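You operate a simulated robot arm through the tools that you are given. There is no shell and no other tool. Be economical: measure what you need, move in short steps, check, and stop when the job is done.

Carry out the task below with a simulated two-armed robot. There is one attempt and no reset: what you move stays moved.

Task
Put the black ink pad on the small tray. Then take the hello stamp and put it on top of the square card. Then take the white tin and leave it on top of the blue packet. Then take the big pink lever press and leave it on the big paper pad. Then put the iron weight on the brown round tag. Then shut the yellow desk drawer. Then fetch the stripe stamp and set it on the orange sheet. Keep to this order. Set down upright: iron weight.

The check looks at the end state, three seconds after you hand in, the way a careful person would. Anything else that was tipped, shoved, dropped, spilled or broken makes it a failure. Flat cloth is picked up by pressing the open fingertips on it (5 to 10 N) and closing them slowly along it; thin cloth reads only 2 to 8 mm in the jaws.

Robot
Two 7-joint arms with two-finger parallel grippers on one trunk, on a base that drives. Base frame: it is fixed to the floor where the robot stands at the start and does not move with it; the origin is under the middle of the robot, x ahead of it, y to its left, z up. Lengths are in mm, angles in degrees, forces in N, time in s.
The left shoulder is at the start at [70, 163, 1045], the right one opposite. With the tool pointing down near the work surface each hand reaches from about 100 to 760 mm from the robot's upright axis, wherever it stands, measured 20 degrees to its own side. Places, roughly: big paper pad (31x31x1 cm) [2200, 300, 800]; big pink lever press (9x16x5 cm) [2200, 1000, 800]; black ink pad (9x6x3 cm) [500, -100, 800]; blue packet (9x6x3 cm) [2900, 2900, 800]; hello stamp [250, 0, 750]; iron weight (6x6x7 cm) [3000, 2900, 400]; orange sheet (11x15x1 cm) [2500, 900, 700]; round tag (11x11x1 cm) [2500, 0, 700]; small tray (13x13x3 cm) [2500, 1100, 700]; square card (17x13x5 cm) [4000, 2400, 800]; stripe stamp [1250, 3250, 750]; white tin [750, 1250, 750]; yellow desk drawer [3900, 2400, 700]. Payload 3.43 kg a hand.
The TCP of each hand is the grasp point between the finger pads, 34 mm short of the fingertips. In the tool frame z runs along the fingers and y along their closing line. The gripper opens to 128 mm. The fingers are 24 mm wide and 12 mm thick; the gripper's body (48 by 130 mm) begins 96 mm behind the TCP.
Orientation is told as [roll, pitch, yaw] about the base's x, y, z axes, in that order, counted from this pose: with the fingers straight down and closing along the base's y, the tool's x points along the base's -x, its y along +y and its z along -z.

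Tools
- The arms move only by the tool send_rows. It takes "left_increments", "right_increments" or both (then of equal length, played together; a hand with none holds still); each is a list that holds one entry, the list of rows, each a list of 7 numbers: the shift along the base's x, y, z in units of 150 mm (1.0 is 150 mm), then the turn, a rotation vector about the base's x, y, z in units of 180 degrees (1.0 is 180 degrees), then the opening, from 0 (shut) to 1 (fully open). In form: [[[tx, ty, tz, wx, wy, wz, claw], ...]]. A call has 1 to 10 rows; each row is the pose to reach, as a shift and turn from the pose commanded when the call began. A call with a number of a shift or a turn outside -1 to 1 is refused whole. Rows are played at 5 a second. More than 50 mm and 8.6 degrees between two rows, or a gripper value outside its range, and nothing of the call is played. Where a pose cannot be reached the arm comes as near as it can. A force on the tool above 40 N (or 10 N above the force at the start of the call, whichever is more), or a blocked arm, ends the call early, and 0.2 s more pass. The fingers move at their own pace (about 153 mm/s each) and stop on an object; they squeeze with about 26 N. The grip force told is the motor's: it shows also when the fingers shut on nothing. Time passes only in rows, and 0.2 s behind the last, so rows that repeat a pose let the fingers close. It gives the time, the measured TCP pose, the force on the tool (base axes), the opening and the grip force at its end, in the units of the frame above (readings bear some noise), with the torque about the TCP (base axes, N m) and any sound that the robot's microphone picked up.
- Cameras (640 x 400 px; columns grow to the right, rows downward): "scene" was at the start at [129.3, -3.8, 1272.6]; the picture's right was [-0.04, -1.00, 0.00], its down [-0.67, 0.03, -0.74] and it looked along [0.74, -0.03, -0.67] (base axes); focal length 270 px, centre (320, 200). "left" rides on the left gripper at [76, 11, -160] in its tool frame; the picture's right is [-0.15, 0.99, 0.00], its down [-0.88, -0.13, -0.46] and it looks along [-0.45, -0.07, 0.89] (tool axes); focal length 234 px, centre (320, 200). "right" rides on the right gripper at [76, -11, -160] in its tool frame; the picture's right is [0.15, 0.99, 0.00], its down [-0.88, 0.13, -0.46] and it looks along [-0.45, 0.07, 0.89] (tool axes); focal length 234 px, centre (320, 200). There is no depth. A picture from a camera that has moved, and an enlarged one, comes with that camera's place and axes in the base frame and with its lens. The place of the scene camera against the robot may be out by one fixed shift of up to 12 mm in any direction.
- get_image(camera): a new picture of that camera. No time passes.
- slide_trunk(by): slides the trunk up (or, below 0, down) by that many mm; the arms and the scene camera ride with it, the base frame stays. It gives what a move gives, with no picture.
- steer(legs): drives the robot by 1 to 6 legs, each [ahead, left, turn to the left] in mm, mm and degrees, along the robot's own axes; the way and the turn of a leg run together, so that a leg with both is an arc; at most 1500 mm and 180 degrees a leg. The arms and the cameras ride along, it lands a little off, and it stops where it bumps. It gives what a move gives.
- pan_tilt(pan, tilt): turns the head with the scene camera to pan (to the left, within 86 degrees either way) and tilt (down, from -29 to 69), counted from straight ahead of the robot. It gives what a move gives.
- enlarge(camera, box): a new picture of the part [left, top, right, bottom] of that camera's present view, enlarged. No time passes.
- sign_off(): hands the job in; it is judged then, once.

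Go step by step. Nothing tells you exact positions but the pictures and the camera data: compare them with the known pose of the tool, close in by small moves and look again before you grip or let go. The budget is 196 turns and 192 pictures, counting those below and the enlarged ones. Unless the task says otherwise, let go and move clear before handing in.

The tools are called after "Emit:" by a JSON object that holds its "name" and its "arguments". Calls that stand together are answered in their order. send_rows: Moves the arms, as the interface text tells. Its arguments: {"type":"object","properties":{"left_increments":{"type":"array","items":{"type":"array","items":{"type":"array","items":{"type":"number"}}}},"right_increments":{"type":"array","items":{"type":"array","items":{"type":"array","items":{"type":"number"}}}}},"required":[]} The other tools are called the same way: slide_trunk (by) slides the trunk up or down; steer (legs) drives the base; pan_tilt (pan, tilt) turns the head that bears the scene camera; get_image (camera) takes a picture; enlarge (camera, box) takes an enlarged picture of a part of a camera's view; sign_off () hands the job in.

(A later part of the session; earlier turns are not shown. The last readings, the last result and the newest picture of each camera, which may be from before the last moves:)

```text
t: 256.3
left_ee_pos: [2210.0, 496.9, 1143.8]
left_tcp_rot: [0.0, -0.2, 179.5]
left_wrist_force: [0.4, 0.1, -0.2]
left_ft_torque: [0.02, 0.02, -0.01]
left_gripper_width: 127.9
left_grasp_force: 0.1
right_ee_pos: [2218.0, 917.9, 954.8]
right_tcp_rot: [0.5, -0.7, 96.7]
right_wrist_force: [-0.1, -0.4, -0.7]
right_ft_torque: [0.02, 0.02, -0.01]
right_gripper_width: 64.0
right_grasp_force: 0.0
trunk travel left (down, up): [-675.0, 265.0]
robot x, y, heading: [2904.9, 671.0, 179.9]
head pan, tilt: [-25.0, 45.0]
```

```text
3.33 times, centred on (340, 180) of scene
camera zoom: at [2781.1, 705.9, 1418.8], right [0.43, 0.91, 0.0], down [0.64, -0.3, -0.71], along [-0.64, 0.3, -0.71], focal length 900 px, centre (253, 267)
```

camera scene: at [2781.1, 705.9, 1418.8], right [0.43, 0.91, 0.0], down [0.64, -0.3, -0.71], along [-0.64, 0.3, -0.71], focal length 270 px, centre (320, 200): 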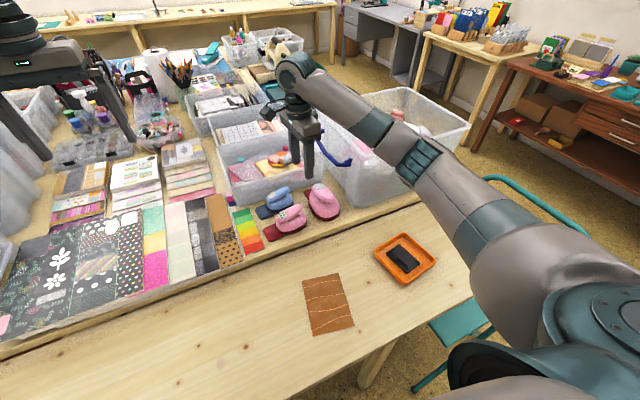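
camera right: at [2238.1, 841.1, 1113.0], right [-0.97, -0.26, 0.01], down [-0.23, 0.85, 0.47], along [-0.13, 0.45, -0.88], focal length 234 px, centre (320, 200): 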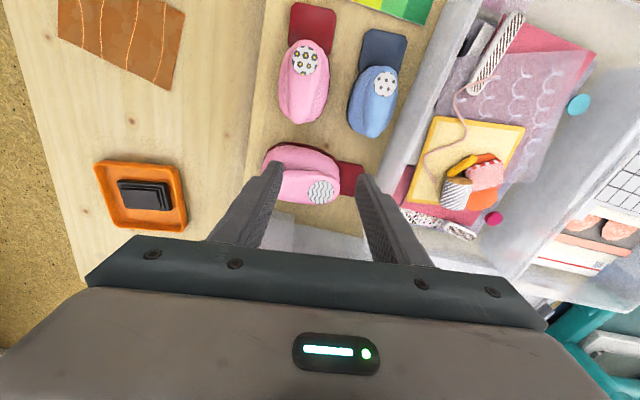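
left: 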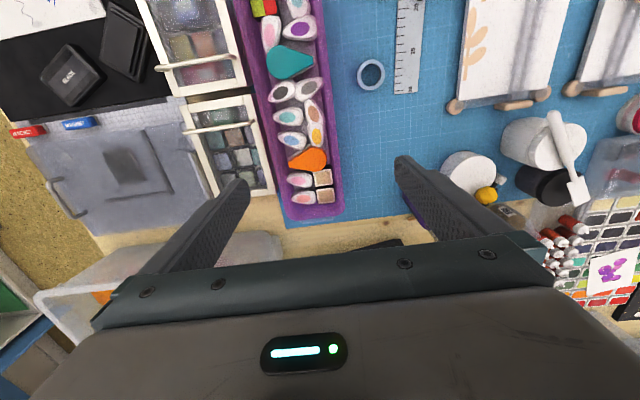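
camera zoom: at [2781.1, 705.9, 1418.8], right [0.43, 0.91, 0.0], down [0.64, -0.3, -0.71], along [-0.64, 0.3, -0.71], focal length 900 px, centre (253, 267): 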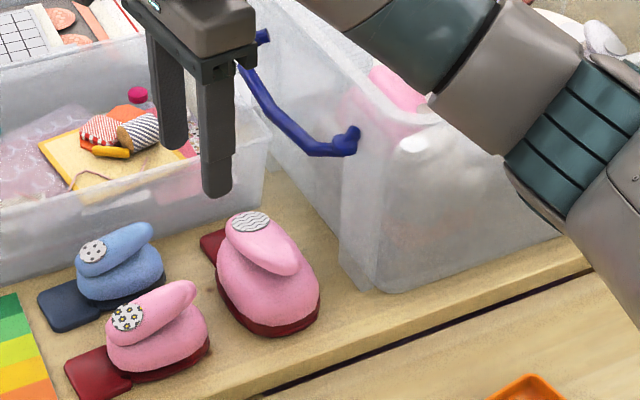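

Bin wall is at y≈1078 and its handle at y≥1068, leaving room. Rotating the right hand to close across the press and centring above it.

Emit:
{"name": "send_rows", "arguments": {"right_increments": [[[0.012, 0.035, 0, 0, 0, 0.047, 0.8], [0.024, 0.07, 0, 0, 0, 0.094, 0.8], [0.036, 0.105, 0, 0, 0, 0.141, 0.8], [0.048, 0.14, 0, 0, 0, 0.188, 0.8], [0.06, 0.175, 0, 0, 0, 0.235, 0.8], [0.072, 0.21, 0, 0, 0, 0.282, 0.8], [0.084, 0.245, 0, 0, 0, 0.329, 0.8], [0.096, 0.28, 0, 0, 0, 0.376, 0.8], [0.108, 0.315, 0, 0, 0, 0.423, 0.8], [0.12, 0.35, 0, 0, 0, 0.47, 0.8]]]}}

Emit:
{"name": "get_image", "arguments": {"camera": "right"}}

Emit:
{"name": "enlarge", "arguments": {"camera": "scene", "box": [260, 120, 420, 240]}}

```text
t: 258.5
left_ee_pos: [2210.4, 497.5, 1143.7]
left_tcp_rot: [0.0, -0.1, 179.5]
left_wrist_force: [-0.9, 0.4, -0.9]
left_ft_torque: [-0.02, 0.02, 0.0]
left_gripper_width: 128.1
left_grasp_force: 0.1
right_ee_pos: [2235.6, 971.2, 955.1]
right_tcp_rot: [0.5, -0.6, -178.4]
right_wrist_force: [-0.2, 0.6, -0.2]
right_ft_torque: [0.02, -0.02, 0.0]
right_gripper_width: 102.6
right_grasp_force: 0.1
trunk travel left (down, up): [-675.0, 265.0]
robot x, y, heading: [2910.0, 671.2, 179.8]
head pan, tilt: [-25.0, 45.0]
```

```text
100 pictures are left
camera right: at [2311.5, 984.9, 1113.2], right [0.17, -0.99, 0.01], down [-0.87, -0.15, 0.47], along [-0.46, -0.09, -0.88], focal length 234 px, centre (320, 200)
```

right: 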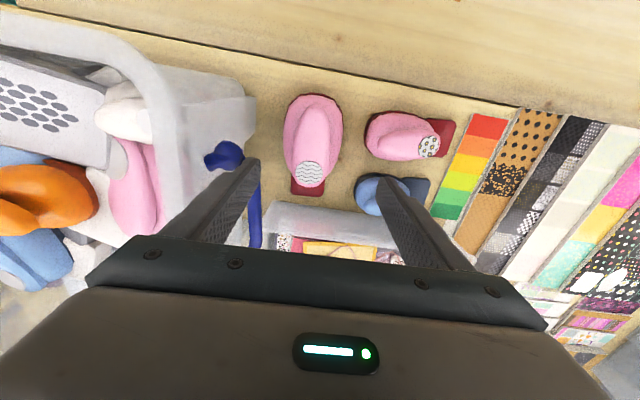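

```text
3.33 times, centred on (340, 180) of scene
camera zoom: at [2780.7, 706.2, 1418.8], right [0.43, 0.9, 0.0], down [0.64, -0.3, -0.71], along [-0.64, 0.3, -0.71], focal length 900 px, centre (253, 267)
```

zoom: 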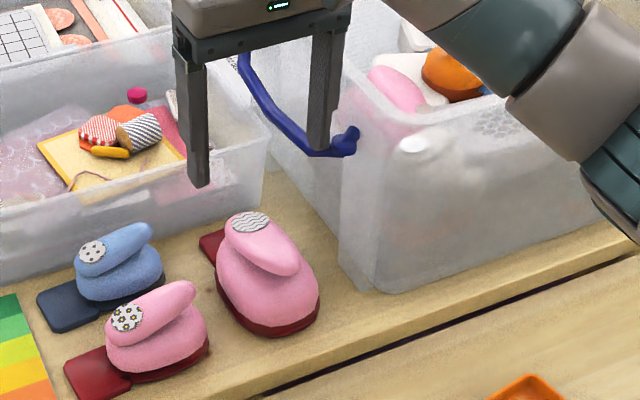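

Emit:
{"name": "send_rows", "arguments": {"right_increments": [[[0.02, 0.02, -0.2, 0, 0, 0.01, 0.8], [0.03, 0.04, -0.4, 0, 0, 0.02, 0.8], [0.03, 0.04, -0.6, 0, 0, 0.02, 0.8], [0.03, 0.04, -0.8, 0, 0, 0.02, 0.8], [0.03, 0.04, -0.95, 0, 0, 0.02, 0.8], [0.03, 0.04, -1.0, 0, 0, 0.02, 0.8]]]}}

Emit:
{"name": "get_image", "arguments": {"camera": "right"}}

Emit:
{"name": "enlarge", "arguments": {"camera": "scene", "box": [260, 120, 420, 240]}}

```text
t: 259.9
left_ee_pos: [2209.7, 496.9, 1142.3]
left_tcp_rot: [0.0, -0.1, 179.6]
left_wrist_force: [0.3, 0.0, -0.5]
left_ft_torque: [0.02, -0.01, 0.02]
left_gripper_width: 128.2
left_grasp_force: 0.2
right_ee_pos: [2239.7, 976.9, 807.3]
right_tcp_rot: [0.5, -0.6, -175.1]
right_wrist_force: [0.9, 0.8, 0.2]
right_ft_torque: [0.05, 0.03, -0.03]
right_gripper_width: 102.6
right_grasp_force: 0.2
trunk travel left (down, up): [-675.0, 265.0]
robot x, y, heading: [2907.1, 671.4, 179.8]
head pan, tilt: [-25.0, 45.0]
```

```text
98 pictures are left
camera right: at [2314.2, 995.2, 965.0], right [0.23, -0.97, 0.01], down [-0.86, -0.2, 0.47], along [-0.45, -0.11, -0.88], focal length 234 px, centre (320, 200)
```

right: 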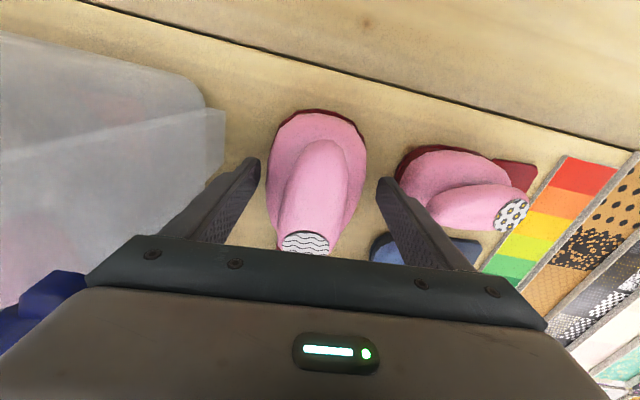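

```text
3.33 times, centred on (340, 180) of scene
camera zoom: at [2780.7, 706.0, 1418.8], right [0.43, 0.9, 0.0], down [0.64, -0.3, -0.71], along [-0.64, 0.3, -0.71], focal length 900 px, centre (253, 267)
```

zoom: 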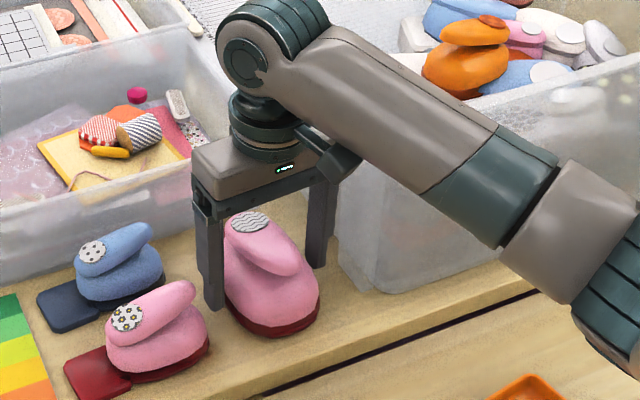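

Emit:
{"name": "send_rows", "arguments": {"right_increments": [[[0.01, 0, -0.05, 0, 0, 0, 0.8], [0.02, 0, -0.09, 0, 0, 0, 0.8], [0.02, 0, -0.09, 0, 0, 0, 0.7], [0.02, 0, -0.09, 0, 0, 0, 0.6], [0.02, 0, -0.09, 0, 0, 0, 0.5], [0.02, 0, -0.09, 0, 0, 0, 0.5]]]}}

Emit:
{"name": "get_image", "arguments": {"camera": "right"}}

```text
t: 261.3
left_ee_pos: [2209.9, 498.3, 1144.2]
left_tcp_rot: [0.0, -0.1, 179.5]
left_wrist_force: [0.3, 0.3, 0.6]
left_ft_torque: [0.01, -0.02, 0.0]
left_gripper_width: 128.0
left_grasp_force: 0.1
right_ee_pos: [2244.1, 978.0, 793.3]
right_tcp_rot: [0.4, -0.8, -175.2]
right_wrist_force: [-2.4, 5.9, 2.7]
right_ft_torque: [0.6, 0.16, -0.07]
right_gripper_width: 85.5
right_grasp_force: 26.1
trunk travel left (down, up): [-675.0, 265.0]
robot x, y, heading: [2906.6, 670.4, 179.6]
head pan, tilt: [-25.0, 45.0]
```

```text
96 pictures are left
camera right: at [2318.1, 996.1, 951.4], right [0.23, -0.97, 0.01], down [-0.86, -0.2, 0.47], along [-0.45, -0.11, -0.88], focal length 234 px, centre (320, 200)
```

right: 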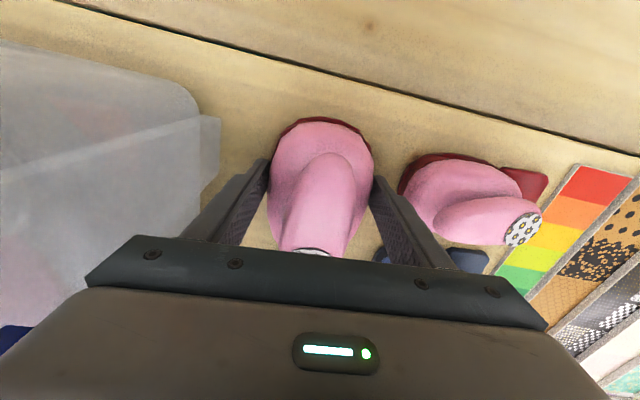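

Gripped at 85.5 mm. Lifting gently and checking for slip.

Emit:
{"name": "send_rows", "arguments": {"right_increments": [[[0, 0, 0.08, 0, 0, 0, 0.5], [0, 0, 0.2, 0, 0, 0, 0.5], [0, 0, 0.4, 0, 0, 0, 0.5], [0, 0, 0.6, 0, 0, 0, 0.5], [0, 0, 0.75, 0, 0, 0, 0.5]]]}}

Emit:
{"name": "get_image", "arguments": {"camera": "right"}}

Emit:
{"name": "get_image", "arguments": {"camera": "scene"}}

```text
t: 262.5
left_ee_pos: [2210.2, 498.8, 1143.9]
left_tcp_rot: [-0.1, 0.0, 179.5]
left_wrist_force: [-0.3, 0.2, 0.1]
left_ft_torque: [-0.01, 0.0, -0.02]
left_gripper_width: 127.9
left_grasp_force: 0.1
right_ee_pos: [2244.5, 977.3, 903.8]
right_tcp_rot: [0.5, -0.5, -175.1]
right_wrist_force: [0.5, -0.4, -4.7]
right_ft_torque: [-0.04, -0.06, 0.02]
right_gripper_width: 85.3
right_grasp_force: 26.3
trunk travel left (down, up): [-675.0, 265.0]
robot x, y, heading: [2909.2, 670.8, 179.9]
head pan, tilt: [-25.0, 45.0]
```

```text
95 pictures are left
camera right: at [2319.3, 994.9, 1061.5], right [0.23, -0.97, 0.01], down [-0.86, -0.2, 0.47], along [-0.45, -0.11, -0.88], focal length 234 px, centre (320, 200)
```

right: 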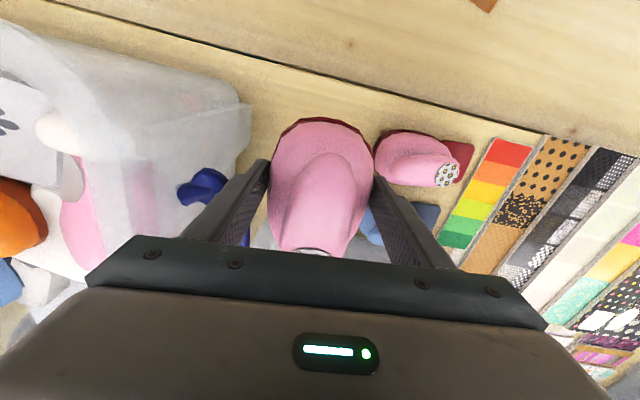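

```text
94 pictures are left
camera scene: at [2780.5, 706.3, 1418.7], right [0.43, 0.9, 0.0], down [0.64, -0.3, -0.71], along [-0.64, 0.3, -0.71], focal length 270 px, centre (320, 200)
```

scene: 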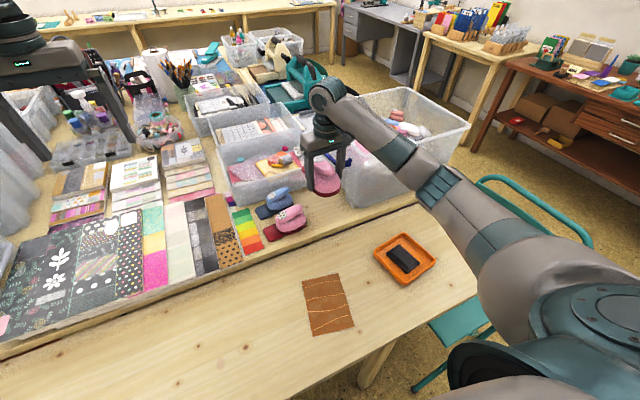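

The press hangs steady. Raising it more and shifting the robot left beside the paper pad.

Emit:
{"name": "send_rows", "arguments": {"right_increments": [[[0, 0, 0.2, 0, 0, 0, 0.5], [0.05, 0, 0.4, 0, 0, 0, 0.5], [0.1, 0, 0.5, 0, 0, 0, 0.5]]]}}

Emit:
{"name": "steer", "arguments": {"legs": [[0, 370, 0]]}}

Emit:
{"name": "pan_tilt", "arguments": {"pan": 0, "tilt": 45}}

Emit:
{"name": "get_image", "arguments": {"camera": "scene"}}

Emit:
{"name": "get_image", "arguments": {"camera": "right"}}

```text
t: 263.3
left_ee_pos: [2209.6, 497.6, 1144.2]
left_tcp_rot: [0.0, 0.0, 179.5]
left_wrist_force: [-0.1, -0.2, -0.1]
left_ft_torque: [0.01, -0.02, 0.0]
left_gripper_width: 128.1
left_grasp_force: 0.1
right_ee_pos: [2257.9, 975.8, 977.7]
right_tcp_rot: [0.5, -0.6, -175.1]
right_wrist_force: [0.3, -0.5, -4.0]
right_ft_torque: [0.04, -0.08, 0.0]
right_gripper_width: 85.5
right_grasp_force: 25.8
trunk travel left (down, up): [-675.0, 265.0]
robot x, y, heading: [2908.8, 669.4, 179.8]
head pan, tilt: [-25.0, 45.0]
```

```text
t: 265.7
left_ee_pos: [2209.1, 126.8, 1143.6]
left_tcp_rot: [0.0, 0.0, 179.7]
left_wrist_force: [0.3, -0.3, -0.8]
left_ft_torque: [0.0, 0.02, 0.0]
left_gripper_width: 128.1
left_grasp_force: 0.1
right_ee_pos: [2256.7, 606.8, 977.6]
right_tcp_rot: [0.5, -0.6, -174.9]
right_wrist_force: [-1.2, -0.1, -3.8]
right_ft_torque: [-0.03, -0.08, -0.03]
right_gripper_width: 85.4
right_grasp_force: 26.0
trunk travel left (down, up): [-675.0, 265.0]
robot x, y, heading: [2914.3, 301.6, 180.2]
head pan, tilt: [-25.0, 45.0]
```

```text
t: 266.6
left_ee_pos: [2209.6, 127.4, 1144.0]
left_tcp_rot: [0.0, -0.1, 179.7]
left_wrist_force: [1.1, -0.3, 0.3]
left_ft_torque: [0.03, -0.01, 0.04]
left_gripper_width: 128.0
left_grasp_force: 0.1
right_ee_pos: [2256.4, 608.5, 976.5]
right_tcp_rot: [0.5, -0.6, -174.9]
right_wrist_force: [-0.1, -0.3, -4.4]
right_ft_torque: [-0.02, -0.05, 0.01]
right_gripper_width: 85.0
right_grasp_force: 26.1
trunk travel left (down, up): [-675.0, 265.0]
robot x, y, heading: [2909.6, 302.6, 180.1]
head pan, tilt: [0.0, 45.0]
```

```text
93 pictures are left
camera scene: at [2771.6, 304.0, 1418.7], right [0.0, 1.0, 0.0], down [0.71, 0.0, -0.71], along [-0.71, 0.0, -0.71], focal length 270 px, centre (320, 200)
```

scene: 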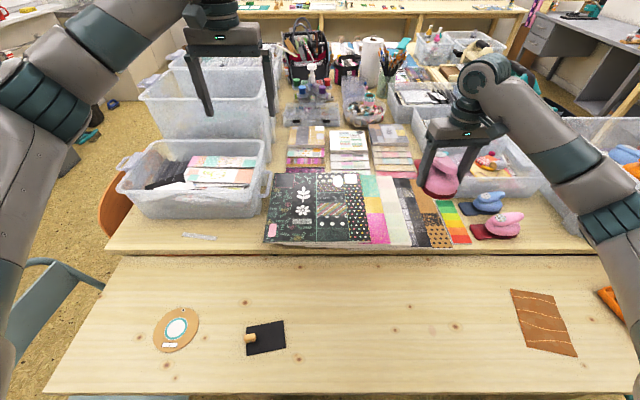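

```text
92 pictures are left
camera right: at [2331.1, 625.7, 1135.5], right [0.23, -0.97, 0.01], down [-0.86, -0.2, 0.47], along [-0.45, -0.11, -0.88], focal length 234 px, centre (320, 200)
```

right: 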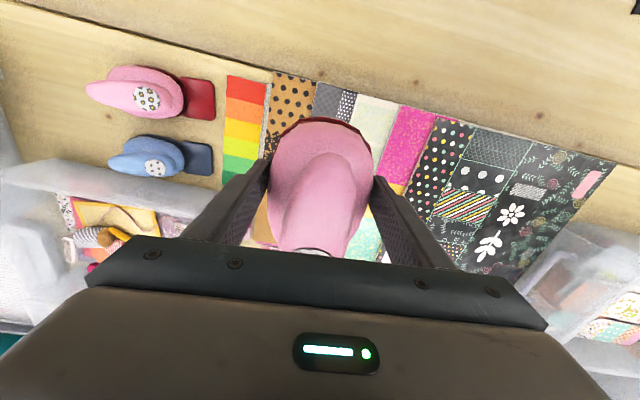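

The pad spans roughly x 1990–2300, y 125–450. I'll move the left hand aside and bring the press over the pad.

Emit:
{"name": "send_rows", "arguments": {"right_increments": [[[0, -0.25, 0, 0, 0, 0, 0.5], [0, -0.5, 0, 0, 0, 0, 0.5], [-0.05, -0.75, 0, 0, 0, 0, 0.5], [-0.1, -1.0, 0, 0, 0, 0, 0.5]]], "left_increments": [[[0.05, -0.25, 0, 0, 0, 0, 1], [0.1, -0.5, 0, 0, 0, 0, 1], [0.15, -0.75, 0, 0, 0, 0, 1], [0.2, -1.0, 0, 0, 0, 0, 1]]]}}

Emit:
{"name": "send_rows", "arguments": {"right_increments": [[[0, -0.25, 0, 0, 0, 0, 0.5], [-0.03, -0.5, 0, 0, 0, 0, 0.5], [-0.05, -0.75, 0, 0, 0, 0, 0.5], [-0.1, -1.0, 0, 0, 0, 0, 0.5]]]}}

Emit:
{"name": "get_image", "arguments": {"camera": "right"}}

Emit:
{"name": "get_image", "arguments": {"camera": "scene"}}

```text
t: 267.6
left_ee_pos: [2240.5, -28.6, 1145.4]
left_tcp_rot: [-0.3, -0.1, 179.6]
left_wrist_force: [1.1, 0.1, 0.2]
left_ft_torque: [0.06, 0.03, 0.01]
left_gripper_width: 127.9
left_grasp_force: 0.0
right_ee_pos: [2240.7, 453.6, 978.4]
right_tcp_rot: [0.2, -0.6, -174.9]
right_wrist_force: [0.2, -1.0, -3.5]
right_ft_torque: [0.07, -0.07, -0.02]
right_gripper_width: 85.4
right_grasp_force: 25.9
trunk travel left (down, up): [-675.0, 265.0]
robot x, y, heading: [2909.0, 301.7, 179.8]
head pan, tilt: [0.0, 45.0]
```

```text
t: 268.6
left_ee_pos: [2238.9, -28.6, 1144.1]
left_tcp_rot: [-0.2, 0.0, 179.7]
left_wrist_force: [-0.6, 0.2, -0.3]
left_ft_torque: [0.04, 0.01, -0.02]
left_gripper_width: 128.1
left_grasp_force: 0.0
right_ee_pos: [2224.5, 303.9, 976.3]
right_tcp_rot: [0.3, -0.6, -174.9]
right_wrist_force: [-0.7, -0.2, -5.1]
right_ft_torque: [0.01, -0.05, -0.01]
right_gripper_width: 85.0
right_grasp_force: 26.4
trunk travel left (down, up): [-675.0, 265.0]
robot x, y, heading: [2910.7, 302.7, 180.0]
head pan, tilt: [0.0, 45.0]
```

```text
91 pictures are left
camera right: at [2300.8, 323.4, 1134.5], right [0.23, -0.97, 0.0], down [-0.86, -0.2, 0.46], along [-0.45, -0.11, -0.89], focal length 234 px, centre (320, 200)
```

right: 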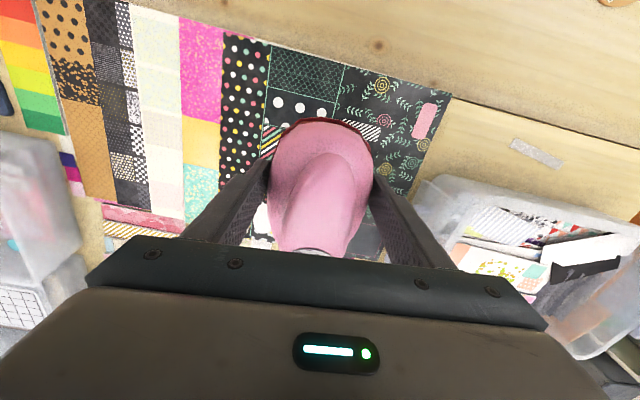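

```text
90 pictures are left
camera scene: at [2771.3, 300.2, 1418.6], right [0.0, 1.0, 0.0], down [0.71, 0.0, -0.71], along [-0.71, 0.0, -0.71], focal length 270 px, centre (320, 200)
```

scene: 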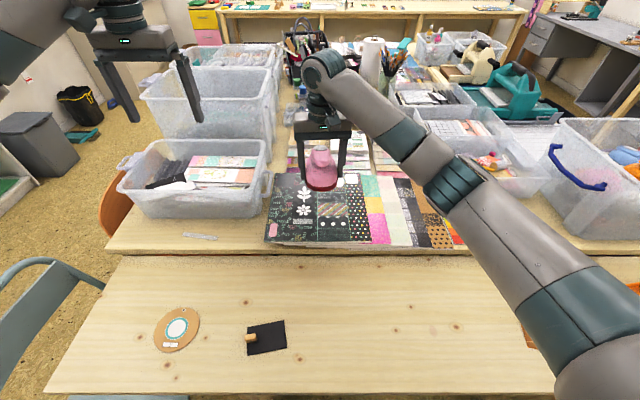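

Pad spans x≈2014–2324, y≈129–459; the press is well over it. Lowering.

Emit:
{"name": "send_rows", "arguments": {"right_increments": [[[-0.02, -0.02, -0.25, 0, 0, 0, 0.5], [-0.05, -0.04, -0.5, 0, 0, 0, 0.5], [-0.08, -0.06, -0.75, 0, 0, 0, 0.5], [-0.1, -0.06, -0.9, 0, 0, 0, 0.5], [-0.1, -0.06, -0.93, 0, 0, 0, 0.5]]]}}

Emit:
{"name": "enlarge", "arguments": {"camera": "scene", "box": [240, 120, 400, 260]}}

```text
t: 269.8
left_ee_pos: [2239.2, -24.3, 1145.1]
left_tcp_rot: [0.0, 0.0, 179.8]
left_wrist_force: [0.8, -0.2, 0.6]
left_ft_torque: [0.02, 0.01, 0.0]
left_gripper_width: 127.9
left_grasp_force: 0.1
right_ee_pos: [2211.1, 296.5, 838.1]
right_tcp_rot: [0.4, -0.6, -175.0]
right_wrist_force: [0.1, -0.4, -4.6]
right_ft_torque: [0.03, -0.07, -0.02]
right_gripper_width: 85.3
right_grasp_force: 26.3
trunk travel left (down, up): [-675.0, 265.0]
robot x, y, heading: [2907.2, 300.9, 179.9]
head pan, tilt: [0.0, 45.0]
```

```text
2.86 times, centred on (320, 190) of scene
camera zoom: at [2771.8, 303.2, 1418.7], right [0.0, 1.0, 0.0], down [0.71, 0.0, -0.71], along [-0.71, 0.0, -0.71], focal length 772 px, centre (320, 229)
```

zoom: 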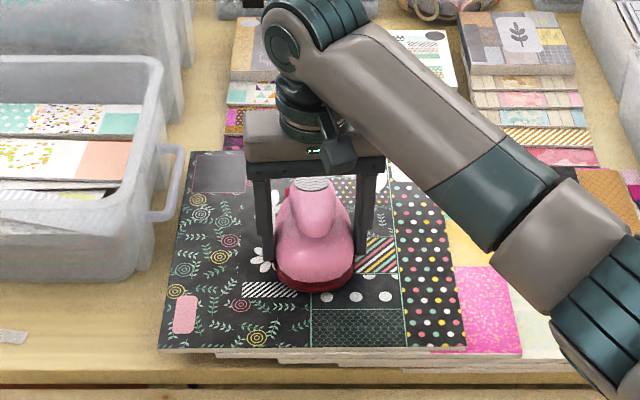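

Emit:
{"name": "send_rows", "arguments": {"right_increments": [[[0, 0, -0.04, 0, 0, 0, 0.5], [0, 0, -0.08, 0, 0, 0, 0.5], [0, 0, -0.11, 0, 0, 0, 0.5], [0, 0, -0.14, 0, 0, 0, 0.5], [0, 0, -0.17, 0, 0, 0, 0.5], [0, 0, -0.19, 0, 0, 0, 0.5], [0, 0, -0.21, 0, 0, 0, 0.5], [0, 0, -0.23, 0, 0, 0, 0.5], [0, 0, -0.25, 0, 0, 0, 0.5]]]}}

Emit:
{"name": "enlarge", "arguments": {"camera": "scene", "box": [240, 120, 400, 260]}}

```text
t: 270.6
left_ee_pos: [2243.0, -24.3, 1147.7]
left_tcp_rot: [0.0, -0.2, 179.7]
left_wrist_force: [-0.1, -1.2, -0.1]
left_ft_torque: [0.0, 0.01, -0.05]
left_gripper_width: 128.0
left_grasp_force: 0.0
right_ee_pos: [2211.4, 295.4, 830.3]
right_tcp_rot: [0.6, -1.3, -174.8]
right_wrist_force: [14.6, 3.6, 21.8]
right_ft_torque: [1.03, -0.64, -0.51]
right_gripper_width: 85.4
right_grasp_force: 26.5
trunk travel left (down, up): [-675.0, 265.0]
robot x, y, heading: [2906.1, 305.0, 179.7]
head pan, tilt: [0.0, 45.0]
stopped in row 4 (right hand): the force on the tool passed its limit at 61 N (the readings are from after the stop); the commanded pose is now the measured one
```

```text
2.86 times, centred on (320, 190) of scene
camera zoom: at [2776.2, 303.6, 1419.0], right [0.0, 1.0, 0.0], down [0.71, 0.0, -0.71], along [-0.71, 0.0, -0.71], focal length 772 px, centre (320, 229)
```

zoom: 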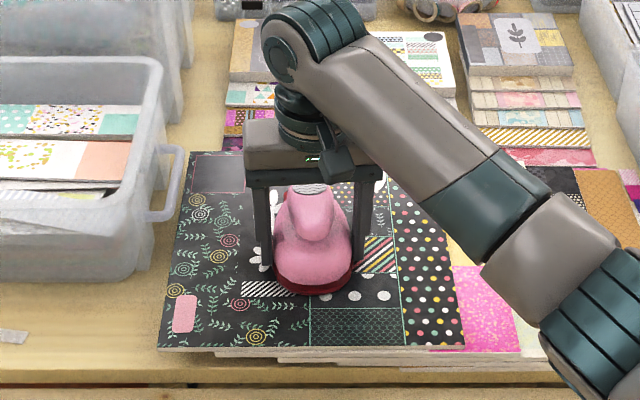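

The press rests on the pad. Easing off and releasing.

Emit:
{"name": "send_rows", "arguments": {"right_increments": [[[0, 0, 0.005, 0, 0, 0, 0.5], [0, 0, 0.01, 0, 0, 0, 0.6], [0, 0, 0.01, 0, 0, 0, 0.75], [0, 0, 0.01, 0, 0, 0, 0.8], [0, 0, 0.2, 0, 0, 0, 0.8], [0, 0, 0.5, 0, 0, 0, 0.8], [0, 0, 0.8, 0, 0, 0, 0.8], [0, 0, 1.0, 0, 0, 0, 0.8]]]}}

Emit:
{"name": "enlarge", "arguments": {"camera": "scene", "box": [220, 120, 500, 300]}}

```text
t: 272.4
left_ee_pos: [2241.1, -26.5, 1145.7]
left_tcp_rot: [0.1, -0.1, 179.7]
left_wrist_force: [0.9, 0.3, -0.3]
left_ft_torque: [0.0, 0.02, -0.02]
left_gripper_width: 127.9
left_grasp_force: 0.1
right_ee_pos: [2211.4, 296.4, 978.3]
right_tcp_rot: [0.4, -1.1, -174.9]
right_wrist_force: [-0.1, 0.3, 0.7]
right_ft_torque: [0.04, 0.02, 0.01]
right_gripper_width: 102.5
right_grasp_force: 0.0
trunk travel left (down, up): [-675.0, 265.0]
robot x, y, heading: [2904.6, 297.4, 180.0]
head pan, tilt: [0.0, 45.0]
```

```text
2.22 times, centred on (360, 210) of scene
camera zoom: at [2772.8, 303.2, 1418.7], right [0.0, 1.0, 0.0], down [0.71, 0.0, -0.71], along [-0.71, 0.0, -0.71], focal length 600 px, centre (231, 178)
```

zoom: 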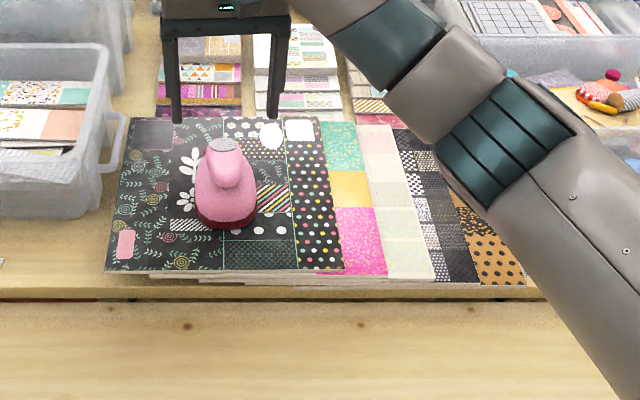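

The press stands on the pad. Next the iron weight on the lower shelf under the brown desk; I'll drive round to free floor near it.

Emit:
{"name": "steer", "arguments": {"legs": [[-260, 0, 0], [0, -1400, 0], [0, 0, -90]]}}

Emit:
{"name": "pan_tilt", "arguments": {"pan": 0, "tilt": 40}}

Emit:
{"name": "get_image", "arguments": {"camera": "scene"}}

```text
t: 284.6
left_ee_pos: [2826.7, 2340.3, 1145.9]
left_tcp_rot: [0.1, -0.1, 90.5]
left_wrist_force: [-0.8, 0.5, 0.0]
left_ft_torque: [0.01, 0.01, -0.01]
left_gripper_width: 127.8
left_grasp_force: 0.0
right_ee_pos: [3148.5, 2374.8, 978.1]
right_tcp_rot: [0.5, -1.1, 96.1]
right_wrist_force: [-0.4, -0.8, -0.5]
right_ft_torque: [-0.01, -0.02, -0.02]
right_gripper_width: 102.6
right_grasp_force: 0.1
trunk travel left (down, up): [-675.0, 265.0]
robot x, y, heading: [3164.0, 1679.7, 90.9]
head pan, tilt: [0.0, 45.0]
```

```text
t: 285.3
left_ee_pos: [2826.1, 2339.5, 1147.2]
left_tcp_rot: [0.0, -0.1, 90.6]
left_wrist_force: [0.2, 0.6, -0.3]
left_ft_torque: [0.02, -0.03, -0.02]
left_gripper_width: 128.1
left_grasp_force: 0.1
right_ee_pos: [3146.9, 2372.7, 978.0]
right_tcp_rot: [0.6, -1.2, 96.0]
right_wrist_force: [0.6, 0.2, -0.6]
right_ft_torque: [0.0, -0.01, 0.02]
right_gripper_width: 102.2
right_grasp_force: 0.0
trunk travel left (down, up): [-675.0, 265.0]
robot x, y, heading: [3168.6, 1677.7, 91.1]
head pan, tilt: [0.0, 40.0]
```

```text
86 pictures are left
camera scene: at [3159.3, 1812.9, 1426.0], right [1.0, 0.02, 0.0], down [0.01, -0.64, -0.77], along [-0.01, 0.77, -0.64], focal length 270 px, centre (320, 200)
```

scene: 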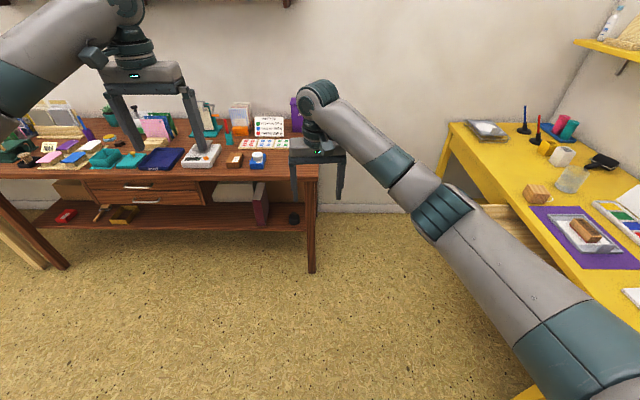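

Emit:
{"name": "enlarge", "arguments": {"camera": "scene", "box": [230, 130, 340, 280]}}

Emit:
{"name": "send_rows", "arguments": {"left_increments": [[[0, -0.33, 0, 0, 0, 0, 0.5], [0, -0.6, 0.1, 0, 0, 0, 0.5], [0, -0.85, 0.2, 0, 0, 0, 0.5], [0, -1.0, 0.4, 0, 0, 0, 0.5], [0, -1.0, 0.7, 0, 0, 0, 0.5], [0, -1.0, 1.0, 0, 0, 0, 0.5]]], "right_increments": [[[0, -0.3, 0, 0.045, 0, 0, 0.8], [0, -0.6, 0, 0.09, 0, 0, 0.8], [0, -0.8, 0, 0.135, 0, 0, 0.8], [0, -1.0, 0, 0.18, 0, 0, 0.8], [0, -1.0, 0, 0.22, 0, 0, 0.8], [0, -1.0, 0, 0.25, 0, 0, 0.8]]]}}

```text
2.67 times, centred on (285, 205) of scene
camera zoom: at [3159.3, 1812.9, 1426.0], right [1.0, 0.02, 0.0], down [0.01, -0.64, -0.77], along [-0.01, 0.77, -0.64], focal length 720 px, centre (413, 187)
```

zoom: 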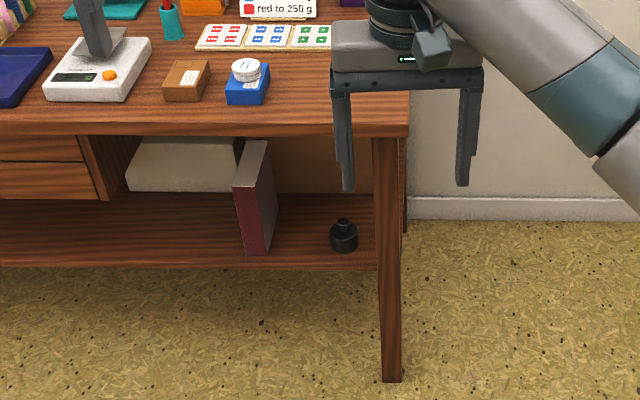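

```text
t: 286.7
left_ee_pos: [2827.1, 2192.7, 1297.1]
left_tcp_rot: [0.0, -0.1, 90.5]
left_wrist_force: [1.0, 0.3, 0.1]
left_ft_torque: [0.01, 0.0, 0.0]
left_gripper_width: 63.7
left_grasp_force: 0.1
right_ee_pos: [3148.2, 2222.6, 977.0]
right_tcp_rot: [-5.4, -46.0, 98.6]
right_wrist_force: [-1.3, -0.4, 0.2]
right_ft_torque: [0.04, -0.01, -0.01]
right_gripper_width: 102.6
right_grasp_force: 0.1
trunk travel left (down, up): [-675.0, 265.0]
robot x, y, heading: [3159.7, 1676.7, 90.9]
head pan, tilt: [0.0, 40.0]
```

The weight (small black cylinder with knob) sits at about (3002,2892) on the lower shelf, near the desk's right leg. I'll angle the hand, tuck both arms, lower the trunk and drive in front of it.

Emit:
{"name": "send_rows", "arguments": {"left_increments": [[[0, -0.2, 0, 0, 0, 0, 0.5], [0, -0.4, 0, 0, 0, 0, 0.5], [0, -0.6, 0, 0, 0, 0, 0.5], [0, -0.8, 0, 0, 0, 0, 0.5], [0, -0.8, 0, 0, 0, 0, 0.5]]], "right_increments": [[[0.06, -0.2, 0, 0.001, 0.005, -0.0325, 0.65], [0.12, -0.4, 0, 0.002, 0.0095, -0.065, 0.65], [0.18, -0.6, 0, 0.003, 0.0142, -0.0975, 0.65], [0.24, -0.8, 0, 0.004, 0.019, -0.13, 0.65], [0.3, -0.9, 0, 0.0051, 0.0236, -0.1624, 0.65]]]}}

Emit:
{"name": "slide_trunk", "arguments": {"by": -400}}

Emit:
{"name": "steer", "arguments": {"legs": [[620, 0, -1], [0, 280, 0]]}}

Emit:
{"name": "get_image", "arguments": {"camera": "right"}}

Emit:
{"name": "pan_tilt", "arguments": {"pan": -15, "tilt": 50}}

Emit:
{"name": "get_image", "arguments": {"camera": "scene"}}

```text
t: 287.9
left_ee_pos: [2829.1, 2070.4, 1294.9]
left_tcp_rot: [0.0, -0.1, 90.7]
left_wrist_force: [0.4, -0.2, 0.6]
left_ft_torque: [-0.03, 0.0, -0.01]
left_gripper_width: 64.0
left_grasp_force: 0.0
right_ee_pos: [3191.5, 2089.8, 977.2]
right_tcp_rot: [0.6, -46.0, 64.9]
right_wrist_force: [-1.3, 0.3, -0.4]
right_ft_torque: [0.01, 0.01, 0.01]
right_gripper_width: 83.1
right_grasp_force: 0.1
trunk travel left (down, up): [-675.0, 265.0]
robot x, y, heading: [3166.5, 1670.7, 90.9]
head pan, tilt: [0.0, 40.0]
```

```text
t: 291.7
left_ee_pos: [2827.2, 2069.3, 894.3]
left_tcp_rot: [0.0, -0.1, 90.7]
left_wrist_force: [-0.2, -0.4, -0.1]
left_ft_torque: [0.01, -0.03, 0.0]
left_gripper_width: 63.9
left_grasp_force: 0.1
right_ee_pos: [3190.5, 2090.1, 578.6]
right_tcp_rot: [0.7, -46.1, 65.0]
right_wrist_force: [-0.7, -0.2, 0.4]
right_ft_torque: [0.01, -0.01, 0.01]
right_gripper_width: 83.0
right_grasp_force: 0.0
trunk travel left (down, up): [-275.0, 665.0]
robot x, y, heading: [3165.3, 1677.1, 91.1]
head pan, tilt: [0.0, 40.0]
```

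```text
t: 296.6
left_ee_pos: [2557.4, 2685.2, 896.0]
left_tcp_rot: [-0.2, -0.1, 88.6]
left_wrist_force: [0.3, -0.5, 0.1]
left_ft_torque: [0.01, 0.0, 0.0]
left_gripper_width: 63.8
left_grasp_force: 0.0
right_ee_pos: [2922.0, 2693.0, 577.4]
right_tcp_rot: [0.6, -46.1, 63.0]
right_wrist_force: [0.1, -0.2, 0.4]
right_ft_torque: [0.01, -0.07, 0.0]
right_gripper_width: 82.8
right_grasp_force: 0.1
trunk travel left (down, up): [-275.0, 665.0]
robot x, y, heading: [2877.7, 2280.4, 88.8]
head pan, tilt: [0.0, 40.0]
```

```text
84 pictures are left
camera right: at [2856.7, 2536.6, 633.1], right [-0.93, 0.35, -0.1], down [0.01, 0.31, 0.95], along [0.36, 0.89, -0.29], focal length 234 px, centre (320, 200)
```

right: 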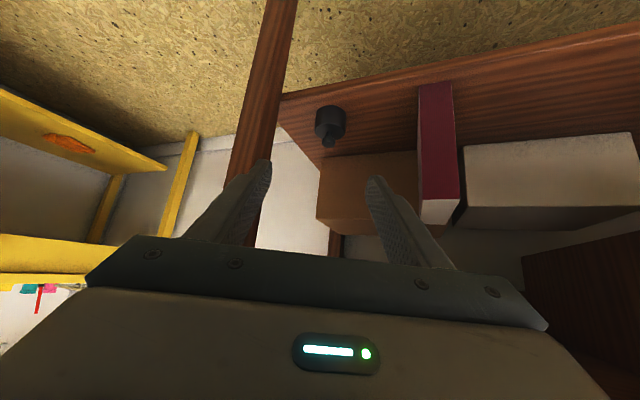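

```text
t: 297.4
left_ee_pos: [2559.0, 2683.9, 894.4]
left_tcp_rot: [-0.1, -0.1, 88.7]
left_wrist_force: [-0.1, 0.0, 0.2]
left_ft_torque: [-0.03, -0.01, 0.0]
left_gripper_width: 63.7
left_grasp_force: 0.0
right_ee_pos: [2922.0, 2693.2, 576.0]
right_tcp_rot: [0.6, -46.1, 63.1]
right_wrist_force: [-0.9, -0.2, 0.3]
right_ft_torque: [0.0, 0.01, -0.03]
right_gripper_width: 83.1
right_grasp_force: 0.1
trunk travel left (down, up): [-275.0, 665.0]
robot x, y, heading: [2880.8, 2281.0, 88.9]
head pan, tilt: [-15.0, 50.0]
```

```text
83 pictures are left
camera scene: at [2900.8, 2405.6, 1011.9], right [0.96, -0.27, 0.0], down [-0.21, -0.74, -0.64], along [0.18, 0.62, -0.77], focal length 270 px, centre (320, 200)
```

scene: 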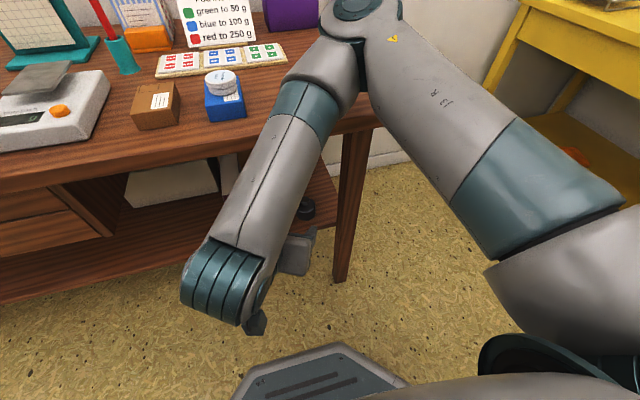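

The elbow sits high near the desk edge, so a lower trunk is safer. I'll back off a little, tuck the left arm further, and lower the trunk more.

Emit:
{"name": "steer", "arguments": {"legs": [[-110, 0, 0]]}}

Emit:
{"name": "send_rows", "arguments": {"left_increments": [[[0, -0.2, 0.2, 0, 0, 0, 0.5], [0, -0.3, 0.5, 0, 0, 0, 0.5], [0, -0.4, 0.8, 0, 0, 0, 0.5], [0, -0.4, 1.0, 0, 0, 0, 0.5]]], "right_increments": [[[0, 0, 0.2, 0, 0, 0, 0.65], [0, 0, 0.4, 0, 0, 0, 0.65], [0, 0, 0.6, 0, 0, 0, 0.65], [0, 0, 0.6, 0, 0, 0, 0.65]]]}}

Emit:
{"name": "slide_trunk", "arguments": {"by": -250}}

Emit:
{"name": "get_image", "arguments": {"camera": "right"}}

Emit:
{"name": "pan_tilt", "arguments": {"pan": -10, "tilt": 25}}

Emit:
{"name": "get_image", "arguments": {"camera": "scene"}}

```text
t: 298.6
left_ee_pos: [2556.2, 2575.7, 896.4]
left_tcp_rot: [0.0, 0.0, 88.9]
left_wrist_force: [-0.4, -0.8, 0.2]
left_ft_torque: [0.02, -0.02, -0.01]
left_gripper_width: 64.0
left_grasp_force: 0.0
right_ee_pos: [2919.7, 2584.5, 577.7]
right_tcp_rot: [0.7, -46.2, 63.0]
right_wrist_force: [1.3, -0.6, 0.0]
right_ft_torque: [0.01, -0.01, 0.02]
right_gripper_width: 82.8
right_grasp_force: 0.0
trunk travel left (down, up): [-275.0, 665.0]
robot x, y, heading: [2881.1, 2171.4, 89.1]
head pan, tilt: [-15.0, 50.0]
```

```text
t: 299.6
left_ee_pos: [2565.9, 2525.4, 1032.3]
left_tcp_rot: [-0.1, 0.0, 88.8]
left_wrist_force: [0.2, -0.4, 0.1]
left_ft_torque: [0.0, 0.01, 0.0]
left_gripper_width: 64.0
left_grasp_force: 0.0
left hand out of reach, approached as far as the arm can: row 4
right_ee_pos: [2920.7, 2583.6, 666.6]
right_tcp_rot: [0.6, -46.1, 63.3]
right_wrist_force: [-0.8, 0.2, -0.2]
right_ft_torque: [-0.01, 0.01, 0.01]
right_gripper_width: 83.2
right_grasp_force: 0.0
trunk travel left (down, up): [-275.0, 665.0]
robot x, y, heading: [2884.3, 2174.9, 89.1]
head pan, tilt: [-15.0, 50.0]
```

```text
t: 302.2
left_ee_pos: [2566.2, 2524.5, 782.7]
left_tcp_rot: [-0.2, -0.2, 88.8]
left_wrist_force: [-0.4, -0.7, -0.4]
left_ft_torque: [0.02, 0.05, 0.03]
left_gripper_width: 64.1
left_grasp_force: 0.1
right_ee_pos: [2921.7, 2583.6, 417.1]
right_tcp_rot: [0.6, -46.1, 63.1]
right_wrist_force: [0.1, 0.3, 0.0]
right_ft_torque: [0.01, -0.01, 0.04]
right_gripper_width: 83.5
right_grasp_force: 0.1
trunk travel left (down, up): [-25.0, 915.0]
robot x, y, heading: [2876.5, 2173.9, 89.0]
head pan, tilt: [-15.0, 50.0]
```

```text
82 pictures are left
camera right: at [2856.0, 2427.8, 472.3], right [-0.93, 0.35, -0.1], down [0.01, 0.31, 0.95], along [0.36, 0.89, -0.29], focal length 234 px, centre (320, 200)
```

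right: 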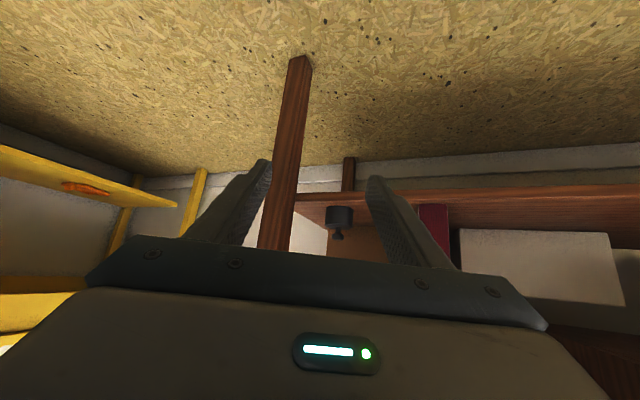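

```text
t: 303.1
left_ee_pos: [2565.7, 2525.6, 781.3]
left_tcp_rot: [-0.1, -0.1, 88.8]
left_wrist_force: [-0.1, 0.3, -0.8]
left_ft_torque: [-0.04, 0.02, -0.01]
left_gripper_width: 63.9
left_grasp_force: 0.0
right_ee_pos: [2920.8, 2584.1, 418.0]
right_tcp_rot: [0.7, -46.1, 63.2]
right_wrist_force: [0.2, 1.1, -0.5]
right_ft_torque: [0.02, -0.03, -0.03]
right_gripper_width: 83.2
right_grasp_force: 0.1
trunk travel left (down, up): [-25.0, 915.0]
robot x, y, heading: [2878.3, 2172.0, 89.0]
head pan, tilt: [-10.0, 25.0]
```

```text
81 pictures are left
camera scene: at [2895.3, 2314.3, 799.3], right [0.98, -0.19, 0.0], down [-0.08, -0.42, -0.91], along [0.17, 0.89, -0.42], focal length 270 px, centre (320, 200)
```

scene: 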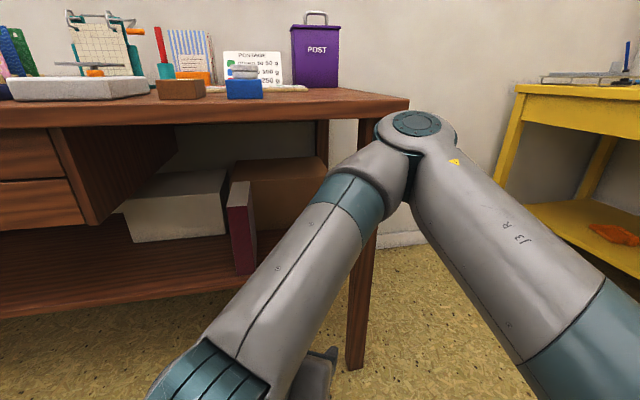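

Triangulated weight body centre ≈(2997,2899), shelf z≈330. Moving the hand forward to a pre-grasp point in front of the shelf.

Emit:
{"name": "send_rows", "arguments": {"right_increments": [[[0.02, 0.25, -0.05, 0, 0, 0, 0.65], [0.05, 0.5, -0.12, 0, 0, 0, 0.65], [0.08, 0.75, -0.2, 0, 0, 0, 0.65], [0.1, 1.0, -0.28, 0, 0, 0, 0.65]]]}}

Emit:
{"name": "get_image", "arguments": {"camera": "right"}}

Emit:
{"name": "get_image", "arguments": {"camera": "scene"}}

```text
t: 304.1
left_ee_pos: [2566.1, 2525.7, 781.9]
left_tcp_rot: [0.0, -0.1, 88.8]
left_wrist_force: [-0.1, 0.0, 0.5]
left_ft_torque: [0.02, -0.02, -0.01]
left_gripper_width: 64.0
left_grasp_force: 0.0
right_ee_pos: [2938.7, 2739.2, 373.9]
right_tcp_rot: [0.6, -46.1, 63.2]
right_wrist_force: [0.1, -0.5, 0.2]
right_ft_torque: [-0.01, 0.02, 0.01]
right_gripper_width: 83.1
right_grasp_force: 0.0
trunk travel left (down, up): [-25.0, 915.0]
robot x, y, heading: [2878.5, 2172.6, 89.3]
head pan, tilt: [-10.0, 25.0]
```

```text
80 pictures are left
camera right: at [2873.2, 2582.3, 429.8], right [-0.93, 0.35, -0.1], down [0.01, 0.31, 0.95], along [0.36, 0.89, -0.29], focal length 234 px, centre (320, 200)
```

right: 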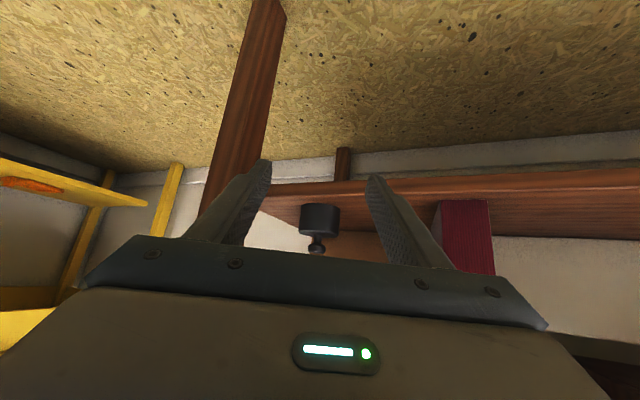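

```text
79 pictures are left
camera scene: at [2895.3, 2314.3, 799.4], right [0.98, -0.19, 0.0], down [-0.08, -0.42, -0.91], along [0.17, 0.89, -0.42], focal length 270 px, centre (320, 200)
```

scene: 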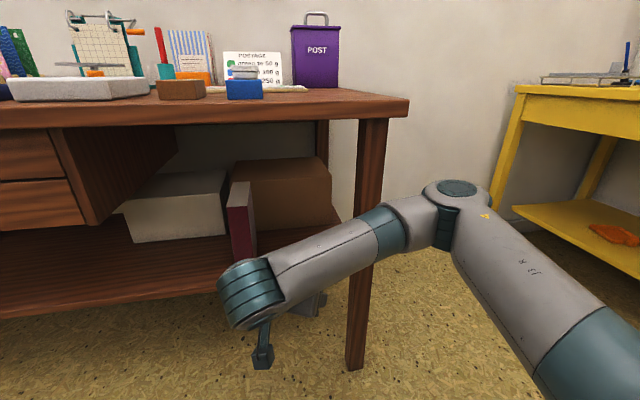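

Emit:
{"name": "send_rows", "arguments": {"right_increments": [[[0, 0.28, -0.02, 0, 0, 0, 0.65], [0.12, 0.52, -0.03, 0, 0, 0, 0.65], [0.12, 0.52, -0.03, 0, 0, 0, 0.65]]]}}

Emit:
{"name": "get_image", "arguments": {"camera": "right"}}

Emit:
{"name": "enlarge", "arguments": {"camera": "scene", "box": [200, 140, 420, 340]}}

```text
t: 304.9
left_ee_pos: [2566.5, 2525.3, 782.1]
left_tcp_rot: [-0.1, 0.0, 88.8]
left_wrist_force: [0.8, -1.2, -0.6]
left_ft_torque: [0.01, -0.01, -0.03]
left_gripper_width: 63.9
left_grasp_force: 0.2
right_ee_pos: [2954.3, 2814.9, 371.2]
right_tcp_rot: [0.6, -46.0, 63.2]
right_wrist_force: [0.9, 0.9, 0.0]
right_ft_torque: [0.02, -0.02, 0.02]
right_gripper_width: 83.2
right_grasp_force: 0.1
trunk travel left (down, up): [-25.0, 915.0]
robot x, y, heading: [2880.5, 2175.1, 89.0]
head pan, tilt: [-10.0, 25.0]
```

```text
78 pictures are left
camera right: at [2890.0, 2658.1, 427.5], right [-0.93, 0.35, -0.1], down [0.01, 0.31, 0.95], along [0.36, 0.89, -0.29], focal length 234 px, centre (320, 200)
```

right: 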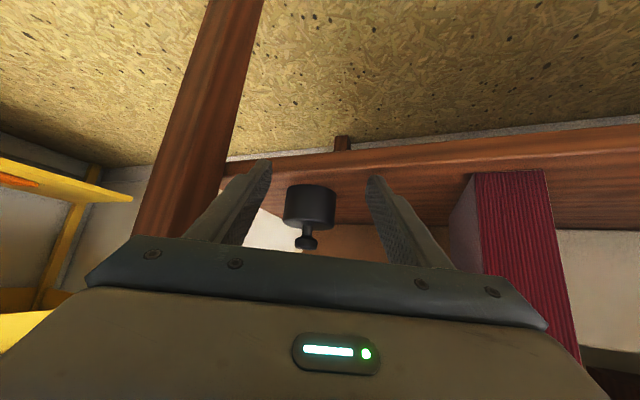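

```text
2.00 times, centred on (310, 240) of scene
camera zoom: at [2895.4, 2314.3, 799.3], right [0.98, -0.19, 0.0], down [-0.08, -0.42, -0.91], along [0.17, 0.89, -0.42], focal length 540 px, centre (340, 120)
```

zoom: 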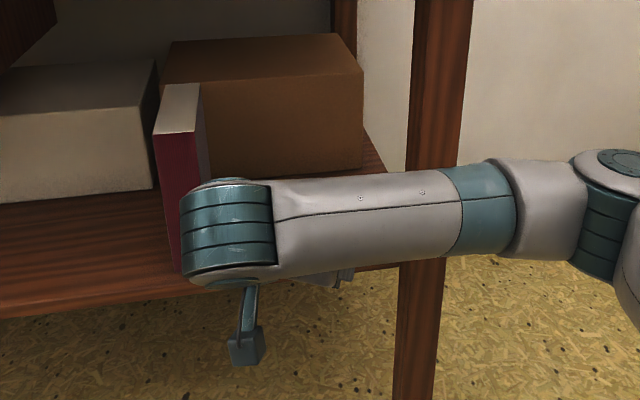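

Emit:
{"name": "send_rows", "arguments": {"right_increments": [[[0.1, 0.17, 0, 0, 0, 0, 0.65], [0.2, 0.35, 0, 0, 0, 0, 0.65], [0.28, 0.51, 0, 0, 0, 0, 0.65], [0.28, 0.51, 0, 0, 0, 0, 0.65]]]}}

Emit:
{"name": "get_image", "arguments": {"camera": "right"}}

```text
t: 305.9
left_ee_pos: [2565.0, 2524.9, 781.5]
left_tcp_rot: [-0.2, -0.3, 88.8]
left_wrist_force: [0.0, 0.4, -0.4]
left_ft_torque: [-0.02, 0.01, 0.02]
left_gripper_width: 64.3
left_grasp_force: 0.2
right_ee_pos: [2997.2, 2890.9, 373.1]
right_tcp_rot: [0.7, -46.1, 63.2]
right_wrist_force: [-2.7, -3.3, 6.6]
right_ft_torque: [-0.13, -0.2, -0.15]
right_gripper_width: 82.8
right_grasp_force: 0.1
trunk travel left (down, up): [-25.0, 915.0]
robot x, y, heading: [2881.2, 2174.2, 89.1]
head pan, tilt: [-10.0, 25.0]
```

```text
76 pictures are left
camera right: at [2931.6, 2735.2, 427.5], right [-0.93, 0.35, -0.1], down [0.01, 0.31, 0.95], along [0.36, 0.89, -0.29], focal length 234 px, centre (320, 200)
```

right: 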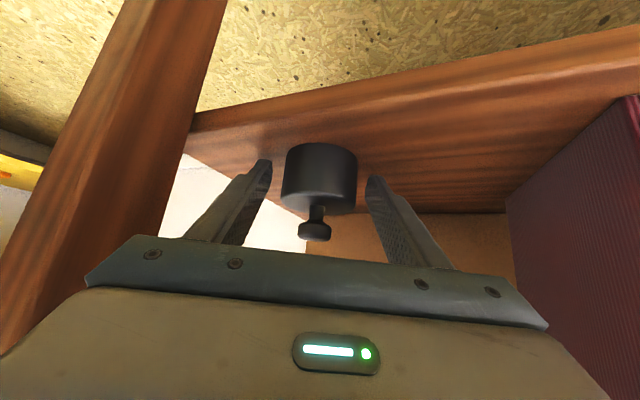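

Weight is between the fingers with a light touch on the shelf. Raising 4 mm and closing.

Emit:
{"name": "send_rows", "arguments": {"right_increments": [[[0, 0, 0.03, 0, 0, 0, 0.65], [0, 0, 0.03, 0, 0, 0, 0.52], [0, 0, 0.03, 0, 0, 0, 0.42], [0, 0, 0.03, 0, 0, 0, 0.3], [0, 0, 0.03, 0, 0, 0, 0.3]]]}}

Emit:
{"name": "get_image", "arguments": {"camera": "right"}}

```text
t: 307.1
left_ee_pos: [2564.4, 2524.3, 781.8]
left_tcp_rot: [-0.1, -0.1, 88.8]
left_wrist_force: [-0.3, 0.1, -0.1]
left_ft_torque: [-0.02, 0.0, 0.02]
left_gripper_width: 64.0
left_grasp_force: 0.1
right_ee_pos: [2995.9, 2891.4, 376.0]
right_tcp_rot: [0.6, -46.1, 63.1]
right_wrist_force: [0.9, 2.2, -0.5]
right_ft_torque: [0.31, -0.1, 0.0]
right_gripper_width: 58.4
right_grasp_force: 26.1
trunk travel left (down, up): [-25.0, 915.0]
robot x, y, heading: [2883.9, 2177.0, 89.0]
head pan, tilt: [-10.0, 25.0]
```

```text
75 pictures are left
camera right: at [2931.9, 2734.9, 431.3], right [-0.93, 0.35, -0.1], down [0.02, 0.31, 0.95], along [0.36, 0.89, -0.29], focal length 234 px, centre (320, 200)
```

right: 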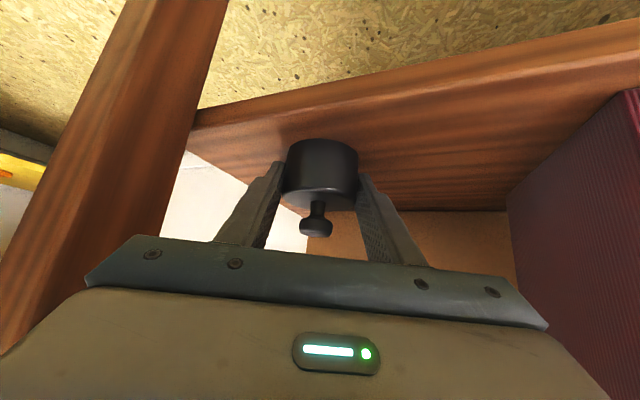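

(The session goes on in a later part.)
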